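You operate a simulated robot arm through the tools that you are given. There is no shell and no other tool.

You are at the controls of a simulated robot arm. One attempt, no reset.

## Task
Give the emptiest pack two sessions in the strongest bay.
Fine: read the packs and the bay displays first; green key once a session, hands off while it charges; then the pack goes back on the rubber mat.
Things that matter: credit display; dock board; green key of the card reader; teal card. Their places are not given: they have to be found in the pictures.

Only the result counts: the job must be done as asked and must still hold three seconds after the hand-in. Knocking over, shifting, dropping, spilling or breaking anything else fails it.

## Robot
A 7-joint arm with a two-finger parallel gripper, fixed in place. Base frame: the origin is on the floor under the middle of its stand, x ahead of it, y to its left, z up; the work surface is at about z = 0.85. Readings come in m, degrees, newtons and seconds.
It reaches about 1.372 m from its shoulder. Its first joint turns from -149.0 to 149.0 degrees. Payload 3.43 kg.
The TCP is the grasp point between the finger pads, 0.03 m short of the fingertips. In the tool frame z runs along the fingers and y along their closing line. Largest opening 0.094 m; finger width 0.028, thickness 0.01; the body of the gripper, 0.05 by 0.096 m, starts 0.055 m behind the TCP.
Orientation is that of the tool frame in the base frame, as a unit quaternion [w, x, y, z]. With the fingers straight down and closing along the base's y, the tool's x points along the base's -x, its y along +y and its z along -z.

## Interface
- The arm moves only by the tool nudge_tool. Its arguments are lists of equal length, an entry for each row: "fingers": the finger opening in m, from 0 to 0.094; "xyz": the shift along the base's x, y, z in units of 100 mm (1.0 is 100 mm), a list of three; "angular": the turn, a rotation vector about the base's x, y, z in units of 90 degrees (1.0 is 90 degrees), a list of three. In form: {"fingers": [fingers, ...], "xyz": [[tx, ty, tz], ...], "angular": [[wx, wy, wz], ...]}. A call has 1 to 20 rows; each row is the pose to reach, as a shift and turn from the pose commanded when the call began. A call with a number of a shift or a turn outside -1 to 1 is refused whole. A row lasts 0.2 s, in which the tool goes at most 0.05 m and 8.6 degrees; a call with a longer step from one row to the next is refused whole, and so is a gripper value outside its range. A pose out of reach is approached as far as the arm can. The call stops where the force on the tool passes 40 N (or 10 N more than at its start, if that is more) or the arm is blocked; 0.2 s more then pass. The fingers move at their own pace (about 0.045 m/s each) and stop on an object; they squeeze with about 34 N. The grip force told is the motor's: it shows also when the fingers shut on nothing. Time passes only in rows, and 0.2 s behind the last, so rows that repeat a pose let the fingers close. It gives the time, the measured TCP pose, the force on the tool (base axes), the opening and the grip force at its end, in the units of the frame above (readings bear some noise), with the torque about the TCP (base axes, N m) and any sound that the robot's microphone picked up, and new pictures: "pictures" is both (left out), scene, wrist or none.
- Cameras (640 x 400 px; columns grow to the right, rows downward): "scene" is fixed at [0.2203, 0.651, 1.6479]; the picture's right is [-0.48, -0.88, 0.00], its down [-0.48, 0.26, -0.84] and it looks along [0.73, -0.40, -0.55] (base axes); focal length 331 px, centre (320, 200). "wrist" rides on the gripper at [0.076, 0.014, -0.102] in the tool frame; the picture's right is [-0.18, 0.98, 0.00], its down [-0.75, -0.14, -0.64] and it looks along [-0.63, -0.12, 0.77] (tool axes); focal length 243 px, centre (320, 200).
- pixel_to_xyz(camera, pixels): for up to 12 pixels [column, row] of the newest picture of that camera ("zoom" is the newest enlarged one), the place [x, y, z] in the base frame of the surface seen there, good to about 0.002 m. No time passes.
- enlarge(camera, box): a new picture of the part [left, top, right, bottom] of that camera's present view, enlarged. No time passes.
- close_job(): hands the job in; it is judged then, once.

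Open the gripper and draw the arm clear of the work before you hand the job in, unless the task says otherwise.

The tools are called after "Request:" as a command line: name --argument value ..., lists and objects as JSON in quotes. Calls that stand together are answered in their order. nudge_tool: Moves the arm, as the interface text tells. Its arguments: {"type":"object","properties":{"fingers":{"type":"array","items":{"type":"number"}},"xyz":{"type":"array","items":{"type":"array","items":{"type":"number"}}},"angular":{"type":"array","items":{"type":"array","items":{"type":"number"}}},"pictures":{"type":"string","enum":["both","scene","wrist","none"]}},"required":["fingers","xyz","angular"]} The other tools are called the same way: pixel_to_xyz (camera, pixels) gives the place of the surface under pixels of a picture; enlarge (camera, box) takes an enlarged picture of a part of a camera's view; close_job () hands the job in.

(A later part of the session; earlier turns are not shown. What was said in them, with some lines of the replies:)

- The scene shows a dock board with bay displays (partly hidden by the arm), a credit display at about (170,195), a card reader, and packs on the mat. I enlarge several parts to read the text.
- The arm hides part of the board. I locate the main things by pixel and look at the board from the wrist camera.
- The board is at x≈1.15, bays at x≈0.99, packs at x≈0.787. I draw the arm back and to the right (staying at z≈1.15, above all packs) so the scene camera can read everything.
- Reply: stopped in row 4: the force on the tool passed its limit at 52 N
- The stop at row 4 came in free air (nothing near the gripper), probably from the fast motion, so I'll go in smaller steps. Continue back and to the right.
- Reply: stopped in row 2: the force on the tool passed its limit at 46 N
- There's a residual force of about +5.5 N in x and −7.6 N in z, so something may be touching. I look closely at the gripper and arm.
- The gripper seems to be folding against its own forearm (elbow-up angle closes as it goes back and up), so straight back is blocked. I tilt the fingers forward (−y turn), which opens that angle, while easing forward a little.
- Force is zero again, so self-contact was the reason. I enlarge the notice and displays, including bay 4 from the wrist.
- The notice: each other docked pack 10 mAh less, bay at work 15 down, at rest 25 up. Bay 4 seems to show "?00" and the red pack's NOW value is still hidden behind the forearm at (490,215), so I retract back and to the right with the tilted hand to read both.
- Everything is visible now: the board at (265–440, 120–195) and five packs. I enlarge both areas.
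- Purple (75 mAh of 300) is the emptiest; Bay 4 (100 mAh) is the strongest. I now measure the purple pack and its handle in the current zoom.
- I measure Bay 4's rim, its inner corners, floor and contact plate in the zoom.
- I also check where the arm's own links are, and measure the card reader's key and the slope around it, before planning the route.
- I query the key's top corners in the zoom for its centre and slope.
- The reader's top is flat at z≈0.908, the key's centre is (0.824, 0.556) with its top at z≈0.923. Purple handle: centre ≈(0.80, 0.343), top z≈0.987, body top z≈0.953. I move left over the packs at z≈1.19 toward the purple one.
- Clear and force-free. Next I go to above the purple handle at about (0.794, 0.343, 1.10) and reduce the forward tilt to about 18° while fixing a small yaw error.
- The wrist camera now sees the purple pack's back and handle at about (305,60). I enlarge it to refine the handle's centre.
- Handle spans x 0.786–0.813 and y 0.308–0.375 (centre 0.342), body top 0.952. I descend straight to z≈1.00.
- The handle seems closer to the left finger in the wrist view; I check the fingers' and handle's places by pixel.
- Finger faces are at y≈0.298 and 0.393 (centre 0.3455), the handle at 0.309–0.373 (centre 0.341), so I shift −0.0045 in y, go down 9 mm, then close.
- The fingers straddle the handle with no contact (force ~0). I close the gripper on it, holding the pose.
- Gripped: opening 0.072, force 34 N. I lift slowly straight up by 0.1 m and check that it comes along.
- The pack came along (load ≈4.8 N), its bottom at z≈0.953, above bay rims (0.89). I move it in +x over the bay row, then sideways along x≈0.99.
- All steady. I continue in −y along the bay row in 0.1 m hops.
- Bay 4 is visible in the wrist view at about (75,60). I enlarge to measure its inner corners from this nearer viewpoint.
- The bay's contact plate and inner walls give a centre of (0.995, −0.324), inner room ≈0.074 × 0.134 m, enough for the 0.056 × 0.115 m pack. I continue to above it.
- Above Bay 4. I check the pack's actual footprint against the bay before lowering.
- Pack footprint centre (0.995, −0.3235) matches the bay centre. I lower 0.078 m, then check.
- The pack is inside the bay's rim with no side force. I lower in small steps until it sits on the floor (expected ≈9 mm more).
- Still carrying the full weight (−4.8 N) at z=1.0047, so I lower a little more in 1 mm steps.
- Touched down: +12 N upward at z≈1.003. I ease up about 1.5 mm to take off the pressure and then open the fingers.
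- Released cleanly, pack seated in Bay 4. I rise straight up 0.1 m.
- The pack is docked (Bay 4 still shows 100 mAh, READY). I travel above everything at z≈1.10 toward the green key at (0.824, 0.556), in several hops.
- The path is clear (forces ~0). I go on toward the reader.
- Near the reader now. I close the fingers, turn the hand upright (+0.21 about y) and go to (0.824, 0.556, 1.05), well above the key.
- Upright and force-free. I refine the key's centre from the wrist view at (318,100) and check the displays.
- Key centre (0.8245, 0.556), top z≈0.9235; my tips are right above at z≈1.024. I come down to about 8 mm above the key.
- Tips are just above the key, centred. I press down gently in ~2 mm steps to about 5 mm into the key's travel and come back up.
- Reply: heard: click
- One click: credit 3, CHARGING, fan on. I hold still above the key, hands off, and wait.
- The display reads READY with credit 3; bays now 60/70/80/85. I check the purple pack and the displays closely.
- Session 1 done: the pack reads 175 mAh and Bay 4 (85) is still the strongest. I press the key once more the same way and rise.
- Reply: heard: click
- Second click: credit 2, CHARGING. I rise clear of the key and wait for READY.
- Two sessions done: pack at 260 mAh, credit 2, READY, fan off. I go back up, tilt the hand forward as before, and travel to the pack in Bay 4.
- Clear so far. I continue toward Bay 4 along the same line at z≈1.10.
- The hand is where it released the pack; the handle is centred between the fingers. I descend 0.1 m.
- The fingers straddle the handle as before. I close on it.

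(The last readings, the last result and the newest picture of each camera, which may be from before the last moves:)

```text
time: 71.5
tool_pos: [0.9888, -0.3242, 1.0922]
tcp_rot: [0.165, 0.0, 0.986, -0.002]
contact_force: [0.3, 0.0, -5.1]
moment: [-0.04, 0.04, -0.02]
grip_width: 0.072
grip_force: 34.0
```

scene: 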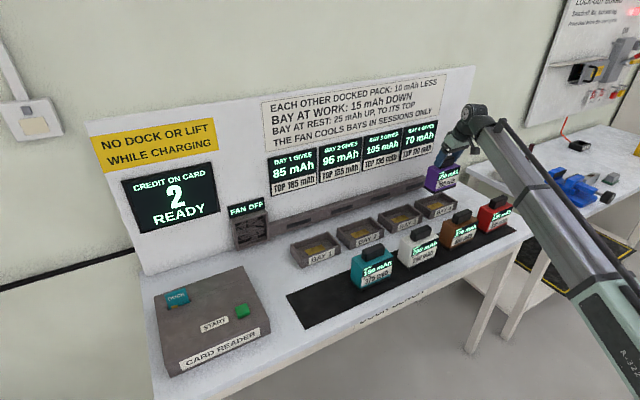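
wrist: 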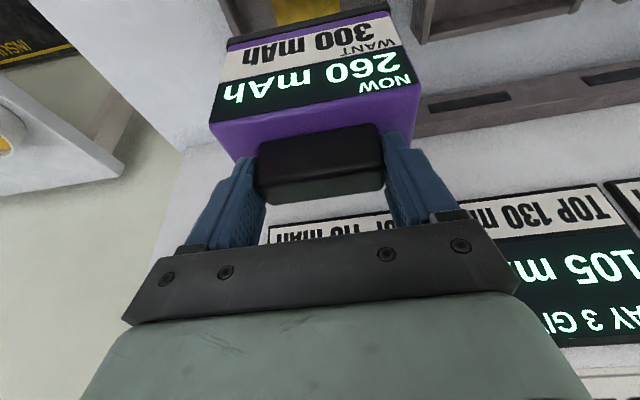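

Lifted again (load ≈5 N). I carry it back along the bay row at x≈0.989 in +y.

Request:
nudge_tool --fingers '[0.04, 0.04, 0.04, 0.04, 0.04]' --xyz '[[0, 0.15, 0], [0, 0.4, 0], [0, 0.65, 0], [0, 0.87, 0], [0, 1, 0]]' --angular '[[0, 0, 0], [0, 0, 0], [0, 0, 0], [0, 0, 0], [0, 0, 0]]' --pictures "none"

Request:
nudge_tool --fingers '[0.04, 0.04, 0.04, 0.04, 0.04]' --xyz '[[0, 0.15, 0], [0, 0.4, 0], [0, 0.65, 0], [0, 0.87, 0], [0, 1, 0]]' --angular '[[0, 0, 0], [0, 0, 0], [0, 0, 0], [0, 0, 0], [0, 0, 0]]' --pictures "none"

Request:
nudge_tool --fingers '[0.04, 0.04, 0.04, 0.04, 0.04]' --xyz '[[0, 0.15, 0], [0, 0.4, 0], [0, 0.65, 0], [0, 0.87, 0], [0, 1, 0]]' --angular '[[0, 0, 0], [0, 0, 0], [0, 0, 0], [0, 0, 0], [0, 0, 0]]' --pictures "scene"

Request:
nudge_tool --fingers '[0.04, 0.04, 0.04, 0.04, 0.04]' --xyz '[[0, 0.15, 0], [0, 0.4, 0], [0, 0.65, 0], [0, 0.87, 0], [0, 1, 0]]' --angular '[[0, 0, 0], [0, 0, 0], [0, 0, 0], [0, 0, 0], [0, 0, 0]]' --pictures "none"

Request:
nudge_tool --fingers '[0.04, 0.04, 0.04, 0.04, 0.04]' --xyz '[[0, 0.15, 0], [0, 0.4, 0], [0, 0.65, 0], [0, 0.87, 0], [0, 1, 0]]' --angular '[[0, 0, 0], [0, 0, 0], [0, 0, 0], [0, 0, 0], [0, 0, 0]]' --pictures "none"

Request:
nudge_tool --fingers '[0.04, 0.04, 0.04, 0.04, 0.04]' --xyz '[[0, 0.15, 0], [0, 0.4, 0], [0, 0.65, 0], [0, 0.87, 0], [0, 1, 0]]' --angular '[[0, 0, 0], [0, 0, 0], [0, 0, 0], [0, 0, 0], [0, 0, 0]]' --pictures "scene"

```text
time: 72.7
tool_pos: [0.9886, -0.2243, 1.0907]
tcp_rot: [0.164, 0.0, 0.986, -0.001]
contact_force: [0.3, 0.0, -5.3]
moment: [0.0, 0.05, -0.02]
grip_width: 0.0717
grip_force: 33.5
```

```text
time: 73.9
tool_pos: [0.9882, -0.125, 1.093]
tcp_rot: [0.165, 0.0, 0.986, -0.002]
contact_force: [0.0, -0.1, -4.8]
moment: [0.02, 0.06, -0.03]
grip_width: 0.0717
grip_force: 34.0
```

```text
time: 75.1
tool_pos: [0.9875, -0.0236, 1.0906]
tcp_rot: [0.165, 0.0, 0.986, -0.001]
contact_force: [0.8, 0.3, -4.9]
moment: [-0.01, 0.06, -0.02]
grip_width: 0.0717
grip_force: 34.5
```

scene: 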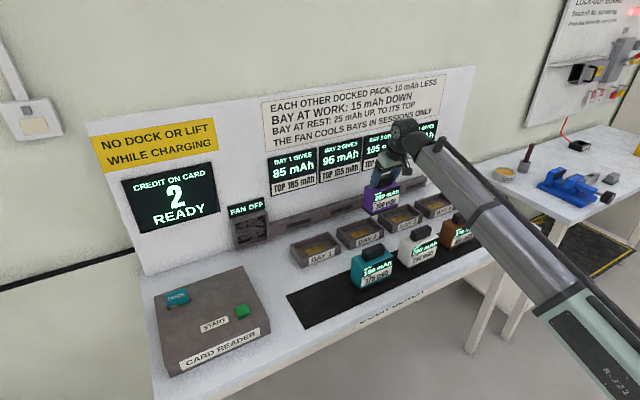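

```text
time: 76.3
tool_pos: [0.9883, 0.0743, 1.0908]
tcp_rot: [0.164, 0.001, 0.986, -0.001]
contact_force: [-0.9, -0.4, -4.8]
moment: [-0.02, 0.02, 0.02]
grip_width: 0.0716
grip_force: 34.1
```

```text
time: 77.5
tool_pos: [0.989, 0.1774, 1.0925]
tcp_rot: [0.165, 0.001, 0.986, -0.001]
contact_force: [0.4, 0.2, -5.6]
moment: [0.01, 0.02, 0.0]
grip_width: 0.0718
grip_force: 34.2
```

```text
time: 78.7
tool_pos: [0.9896, 0.2774, 1.093]
tcp_rot: [0.165, 0.0, 0.986, -0.002]
contact_force: [-0.3, 1.0, -5.4]
moment: [0.02, 0.02, 0.02]
grip_width: 0.0718
grip_force: 34.1
```

scene: 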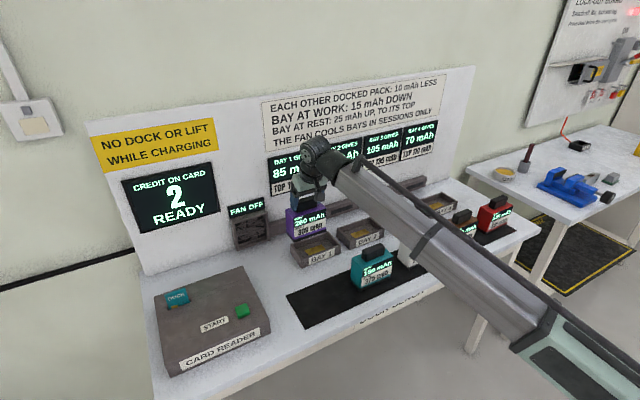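

Level with the mat's left end now. I check the mat's edges and bring the pack back over its old place at (0.799, 0.342).

Request:
pixel_to_xyz --camera "scene" --pixels '[[288, 296], [303, 327], [350, 305], [330, 281], [300, 310], [320, 300]]'

Request:
nudge_tool --fingers '[0.04, 0.04, 0.04, 0.04, 0.04, 0.04]' --xyz '[[-0.1, 0.15, 0], [-0.3, 0.35, 0], [-0.5, 0.5, 0], [-0.7, 0.6, 0], [-0.9, 0.65, 0], [-1.0, 0.65, 0]]' --angular '[[0, 0, 0], [0, 0, 0], [0, 0, 0], [0, 0, 0], [0, 0, 0], [0, 0, 0]]' --pictures "none"

Request:
nudge_tool --fingers '[0.04, 0.04, 0.04, 0.04, 0.04, 0.04]' --xyz '[[-0.1, 0, 0], [-0.3, 0, 0], [-0.5, 0, 0], [-0.7, 0, 0], [-0.88, 0, 0], [-0.96, 0, 0]]' --angular '[[0, 0, 0], [0, 0, 0], [0, 0, 0], [0, 0, 0], [0, 0, 0], [0, 0, 0]]' --pictures "both"

```text
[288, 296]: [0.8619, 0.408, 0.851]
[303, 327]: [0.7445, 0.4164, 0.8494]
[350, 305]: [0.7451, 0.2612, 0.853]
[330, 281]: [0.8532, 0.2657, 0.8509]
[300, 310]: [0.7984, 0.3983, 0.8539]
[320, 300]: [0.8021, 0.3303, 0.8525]
```

```text
time: 80.1
tool_pos: [0.8867, 0.3428, 1.0929]
tcp_rot: [0.165, -0.001, 0.986, -0.002]
contact_force: [0.4, 0.2, -5.5]
moment: [0.0, 0.04, -0.03]
grip_width: 0.0718
grip_force: 33.5
```

```text
time: 81.5
tool_pos: [0.7916, 0.3409, 1.092]
tcp_rot: [0.164, 0.0, 0.986, -0.002]
contact_force: [0.8, 0.0, -4.8]
moment: [0.01, 0.01, 0.03]
grip_width: 0.0717
grip_force: 34.5
```

scene: 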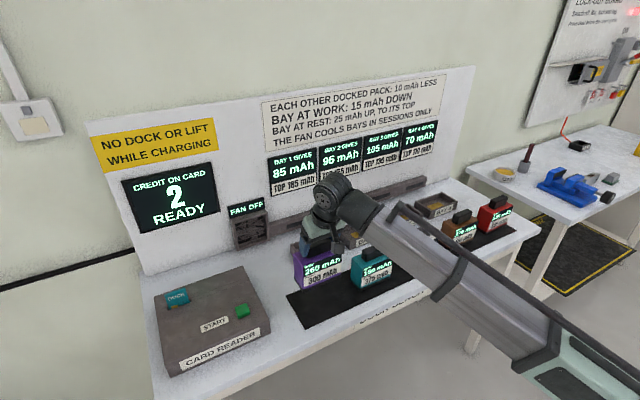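
wrist: 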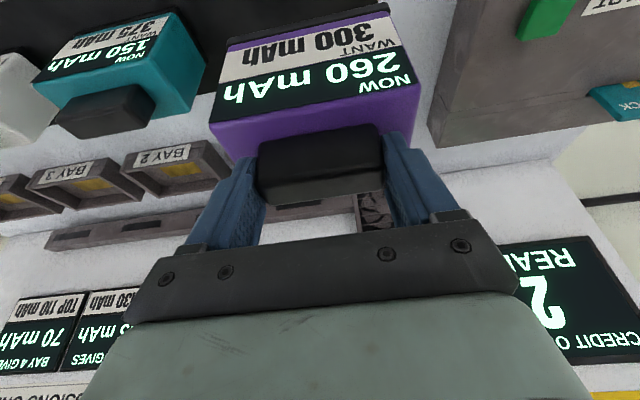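

Over its old place (mat spans x 0.745–0.86, y up to ≈0.41). I lower 0.095 m to just above the mat.

Request:
nudge_tool --fingers '[0.04, 0.04, 0.04, 0.04, 0.04, 0.04, 0.04]' --xyz '[[0, 0, -0.12], [0, 0, -0.32], [0, 0, -0.52], [0, 0, -0.7], [0, 0, -0.84], [0, 0, -0.92], [0, 0, -0.95]]' --angular '[[0, 0, 0], [0, 0, 0], [0, 0, 0], [0, 0, 0], [0, 0, 0], [0, 0, 0], [0, 0, 0]]' --pictures "both"

```text
time: 83.1
tool_pos: [0.7931, 0.3405, 0.9965]
tcp_rot: [0.164, 0.0, 0.986, -0.001]
contact_force: [0.0, 0.0, -4.7]
moment: [0.02, 0.05, 0.01]
grip_width: 0.0716
grip_force: 34.0
```

scene: 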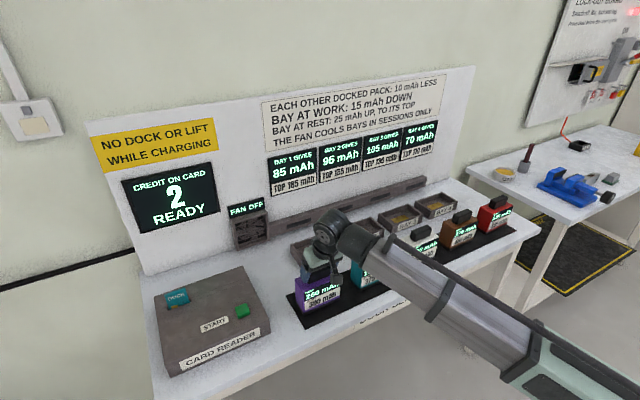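
wrist: 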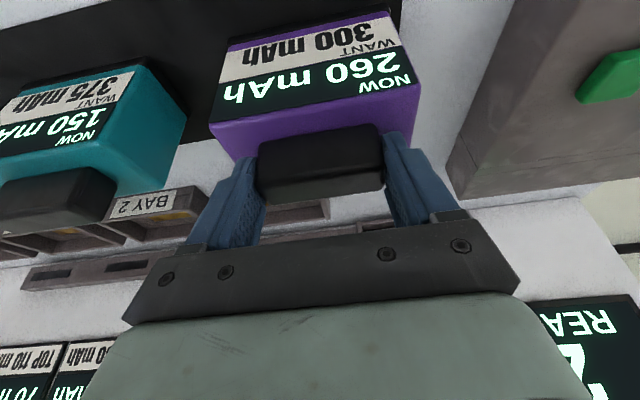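

Still carrying the full weight at z=0.9965; I lower the rest in small steps until contact.

Request:
nudge_tool --fingers '[0.04, 0.04, 0.04, 0.04]' --xyz '[[0, 0, -0.025], [0, 0, -0.045], [0, 0, -0.06], [0, 0, -0.07]]' --angular '[[0, 0, 0], [0, 0, 0], [0, 0, 0], [0, 0, 0]]' --pictures "none"

```text
time: 84.1
tool_pos: [0.793, 0.3423, 0.9903]
tcp_rot: [0.165, 0.001, 0.986, -0.002]
contact_force: [-1.3, -0.3, -4.2]
moment: [0.01, 0.04, 0.02]
grip_width: 0.0717
grip_force: 34.0
```

Not yet down (−4.2 N at z=0.990). Another 2–3 mm in 1 mm steps.

Request:
nudge_tool --fingers '[0.04, 0.04, 0.04]' --xyz '[[0, 0, -0.008], [0, 0, -0.015], [0, 0, -0.022]]' --angular '[[0, 0, 0], [0, 0, 0], [0, 0, 0]]' --pictures "none"

```text
time: 84.9
tool_pos: [0.7926, 0.3413, 0.9892]
tcp_rot: [0.166, 0.0, 0.986, -0.001]
contact_force: [-1.7, -0.2, 24.1]
moment: [0.16, 0.45, -0.02]
grip_width: 0.072
grip_force: 33.8
```

Touched the mat: +24 N. I ease up about 1.2 mm and open the fingers.

Request:
nudge_tool --fingers '[0.04, 0.04, 0.075, 0.094, 0.094, 0.094]' --xyz '[[0, 0, 0.008], [0, 0, 0.012], [0, 0, 0.012], [0, 0, 0.012], [0, 0, 0.012], [0, 0, 0.012]]' --angular '[[0, 0, 0], [0, 0, 0], [0, 0, 0], [0, 0, 0], [0, 0, 0], [0, 0, 0]]' --pictures "both"

```text
time: 86.3
tool_pos: [0.7921, 0.3412, 0.9895]
tcp_rot: [0.164, 0.001, 0.986, -0.002]
contact_force: [0.6, 0.3, 0.0]
moment: [0.01, 0.01, -0.01]
grip_width: 0.0938
grip_force: 0.1
```

scene: 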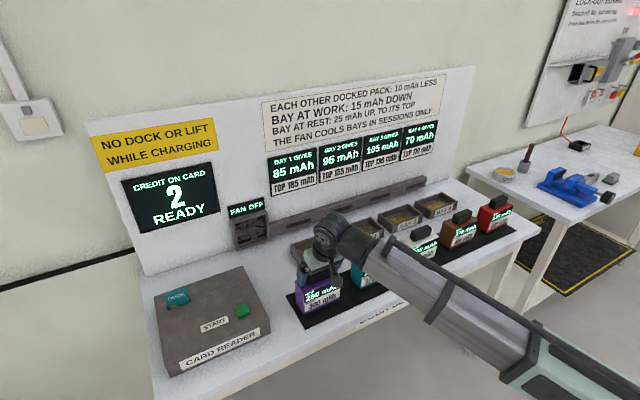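
wrist: 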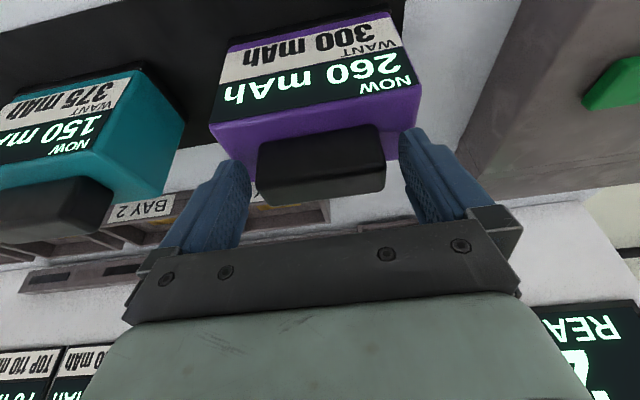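

Released, force zero. I rise 0.1 m straight up, then draw the arm away to check the result.

Request:
nudge_tool --fingers '[0.094, 0.094, 0.094, 0.094, 0.094, 0.094]' --xyz '[[0, 0, 0.1], [0, 0, 0.3], [0, 0, 0.5], [0, 0, 0.7], [0, 0, 0.9], [0, 0, 1.0]]' --angular '[[0, 0, 0], [0, 0, 0], [0, 0, 0], [0, 0, 0], [0, 0, 0], [0, 0, 0]]' --pictures "none"

Request:
nudge_tool --fingers '[0.094, 0.094, 0.094, 0.094, 0.094, 0.094]' --xyz '[[0.05, 0, 0.15], [0.15, 0, 0.3], [0.3, 0, 0.5], [0.45, 0, 0.7], [0.6, 0, 0.9], [0.7, 0, 0.95]]' --angular '[[0, -0.03, 0], [0, -0.06, 0], [0, -0.09, 0], [0, -0.12, 0], [0, -0.14, 0], [0, -0.15, 0]]' --pictures "both"

```text
time: 87.7
tool_pos: [0.792, 0.3431, 1.0889]
tcp_rot: [0.164, -0.001, 0.987, -0.002]
contact_force: [0.1, 0.7, 0.2]
moment: [0.01, 0.01, 0.03]
grip_width: 0.0938
grip_force: 0.1
```

```text
time: 89.1
tool_pos: [0.8617, 0.3393, 1.1841]
tcp_rot: [0.278, 0.0, 0.961, -0.001]
contact_force: [-0.9, 0.0, 0.5]
moment: [-0.01, 0.0, 0.01]
grip_width: 0.0939
grip_force: 0.0
```

scene: 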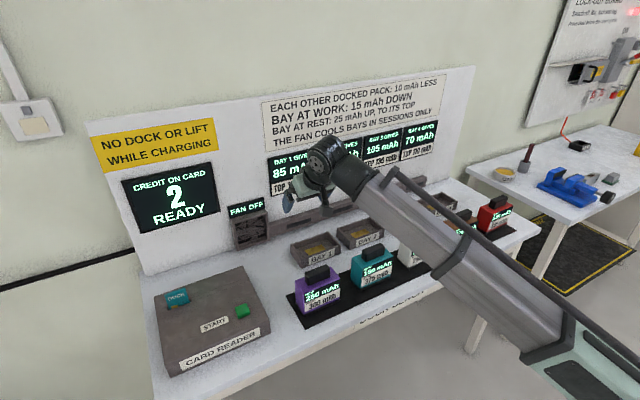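
wrist: 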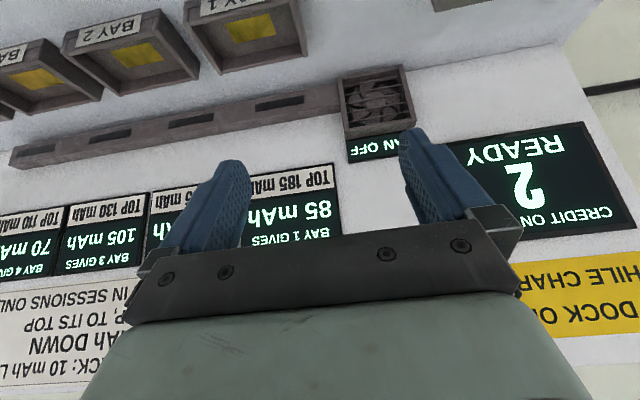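

The pack sits on the mat. I draw the arm back and to the right (z≈1.19, clear above everything) for a final full view.

Request:
nudge_tool --fingers '[0.094, 0.094, 0.094, 0.094, 0.094]' --xyz '[[-0.02, -0.15, 0], [-0.05, -0.4, 0], [-0.1, -0.65, 0], [-0.15, -0.87, 0], [-0.15, -1, 0]]' --angular '[[0, 0, 0], [0, 0, 0], [0, 0, 0], [0, 0, 0], [0, 0, 0]]' --pictures "none"

Request:
nudge_tool --fingers '[0.094, 0.094, 0.094, 0.094, 0.094]' --xyz '[[-0.02, -0.15, 0], [-0.05, -0.4, 0], [-0.1, -0.65, 0], [-0.15, -0.87, 0], [-0.15, -1, 0]]' --angular '[[0, 0, 0], [0, 0, 0], [0, 0, 0], [0, 0, 0], [0, 0, 0]]' --pictures "none"

Request:
nudge_tool --fingers '[0.094, 0.094, 0.094, 0.094, 0.094]' --xyz '[[-0.02, -0.15, 0], [-0.05, -0.4, 0], [-0.1, -0.65, 0], [-0.15, -0.87, 0], [-0.15, -1, 0]]' --angular '[[0, 0, 0], [0, 0, 0], [0, 0, 0], [0, 0, 0], [0, 0, 0]]' --pictures "none"

Request:
nudge_tool --fingers '[0.094, 0.094, 0.094, 0.094, 0.094]' --xyz '[[-0.02, -0.15, 0], [-0.05, -0.4, 0], [-0.08, -0.65, 0], [-0.1, -0.87, 0], [-0.1, -1, 0]]' --angular '[[0, 0, 0], [0, 0, 0], [0, 0, 0], [0, 0, 0], [0, 0, 0]]' --pictures "both"

```text
time: 90.3
tool_pos: [0.8477, 0.2412, 1.1823]
tcp_rot: [0.279, 0.0, 0.96, -0.002]
contact_force: [0.1, 0.8, 1.0]
moment: [0.03, 0.03, -0.02]
grip_width: 0.094
grip_force: 0.0
```

```text
time: 91.5
tool_pos: [0.8328, 0.1408, 1.1841]
tcp_rot: [0.28, 0.0, 0.96, -0.002]
contact_force: [0.8, -0.1, -0.4]
moment: [0.03, 0.0, -0.02]
grip_width: 0.0941
grip_force: 0.0
```

```text
time: 92.7
tool_pos: [0.8169, 0.0395, 1.1841]
tcp_rot: [0.279, -0.001, 0.96, -0.001]
contact_force: [-0.4, 0.2, 0.6]
moment: [0.04, 0.0, 0.02]
grip_width: 0.0939
grip_force: 0.2
```

```text
time: 93.9
tool_pos: [0.8074, -0.058, 1.1836]
tcp_rot: [0.279, 0.0, 0.96, -0.002]
contact_force: [0.0, 0.1, -0.9]
moment: [0.03, 0.01, 0.0]
grip_width: 0.0938
grip_force: 0.1
```

scene: 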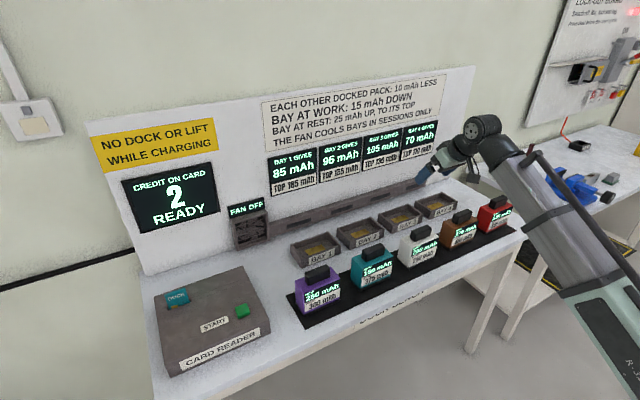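
wrist: 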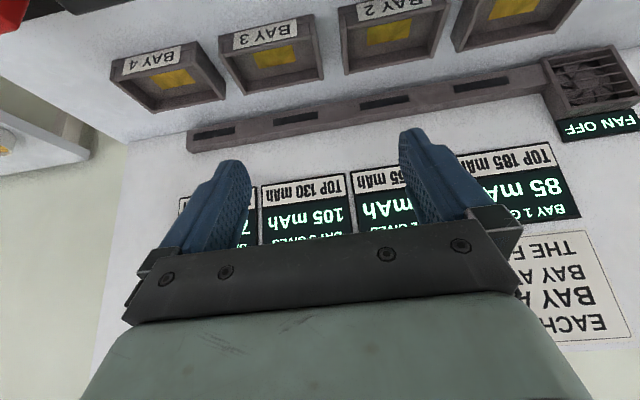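

A final close look at the purple pack on the mat and the others to confirm nothing has shifted.

Request:
enlarge --camera "scene" --box '[275, 190, 525, 335]'

Request:
enlarge --camera "scene" --box '[110, 120, 450, 260]'

Request:
enlarge --camera "scene" --box '[130, 250, 300, 390]'

```text
2.56 times, centred on (400, 262) of scene
```

zoom: 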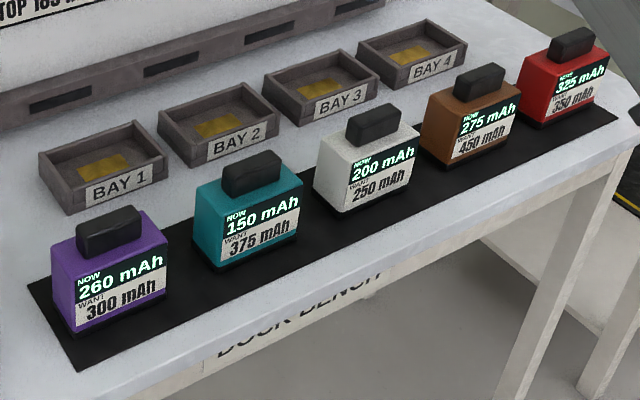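

```text
1.88 times, centred on (280, 190) of scene
```

zoom: 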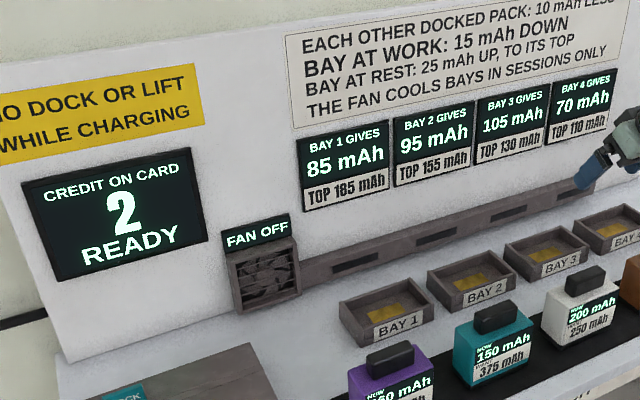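

```text
2.86 times, centred on (215, 320) of scene
```

zoom: 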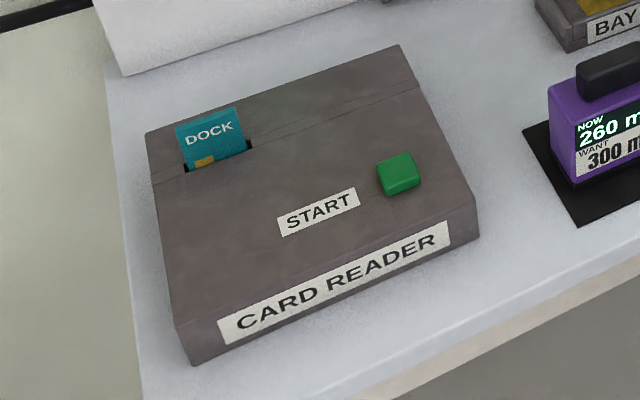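

The purple pack reads 260 mAh (75 + 100 + 85) and is back on the mat. The other packs, the reader and the card are where they were, credit is 2 and the display says READY. The gripper is open and clear, so I hand in the job.

Request:
close_job

```text
The job is handed in.
```

The purple pack, the emptiest at 75 mAh, got two sessions in Bay 4, the strongest bay at 100 mAh. It is back on the rubber mat at 260 mAh.

- **Sessions:** I pressed the green key once for each session. The first added 100 mAh and the second 85 mAh; Bay 4 still gave more than any other bay before the second press. Nothing touched the pack while it charged, and the display read READY before I lifted it.
- **Credit:** it went from 4 to 2, and the display reads READY with the fan off.
- **Everything else:** in the last pictures the other four packs, the card reader and the teal card are where they started. The gripper is open and clear of the work.
- **Early stops:** near the start, two moves stopped on the force limit, probably because the gripper was folding against its own forearm. This happened in free air before I had touched anything, and tilting the hand forward cleared it.

The job is handed in, but I haven't seen a verdict on it.
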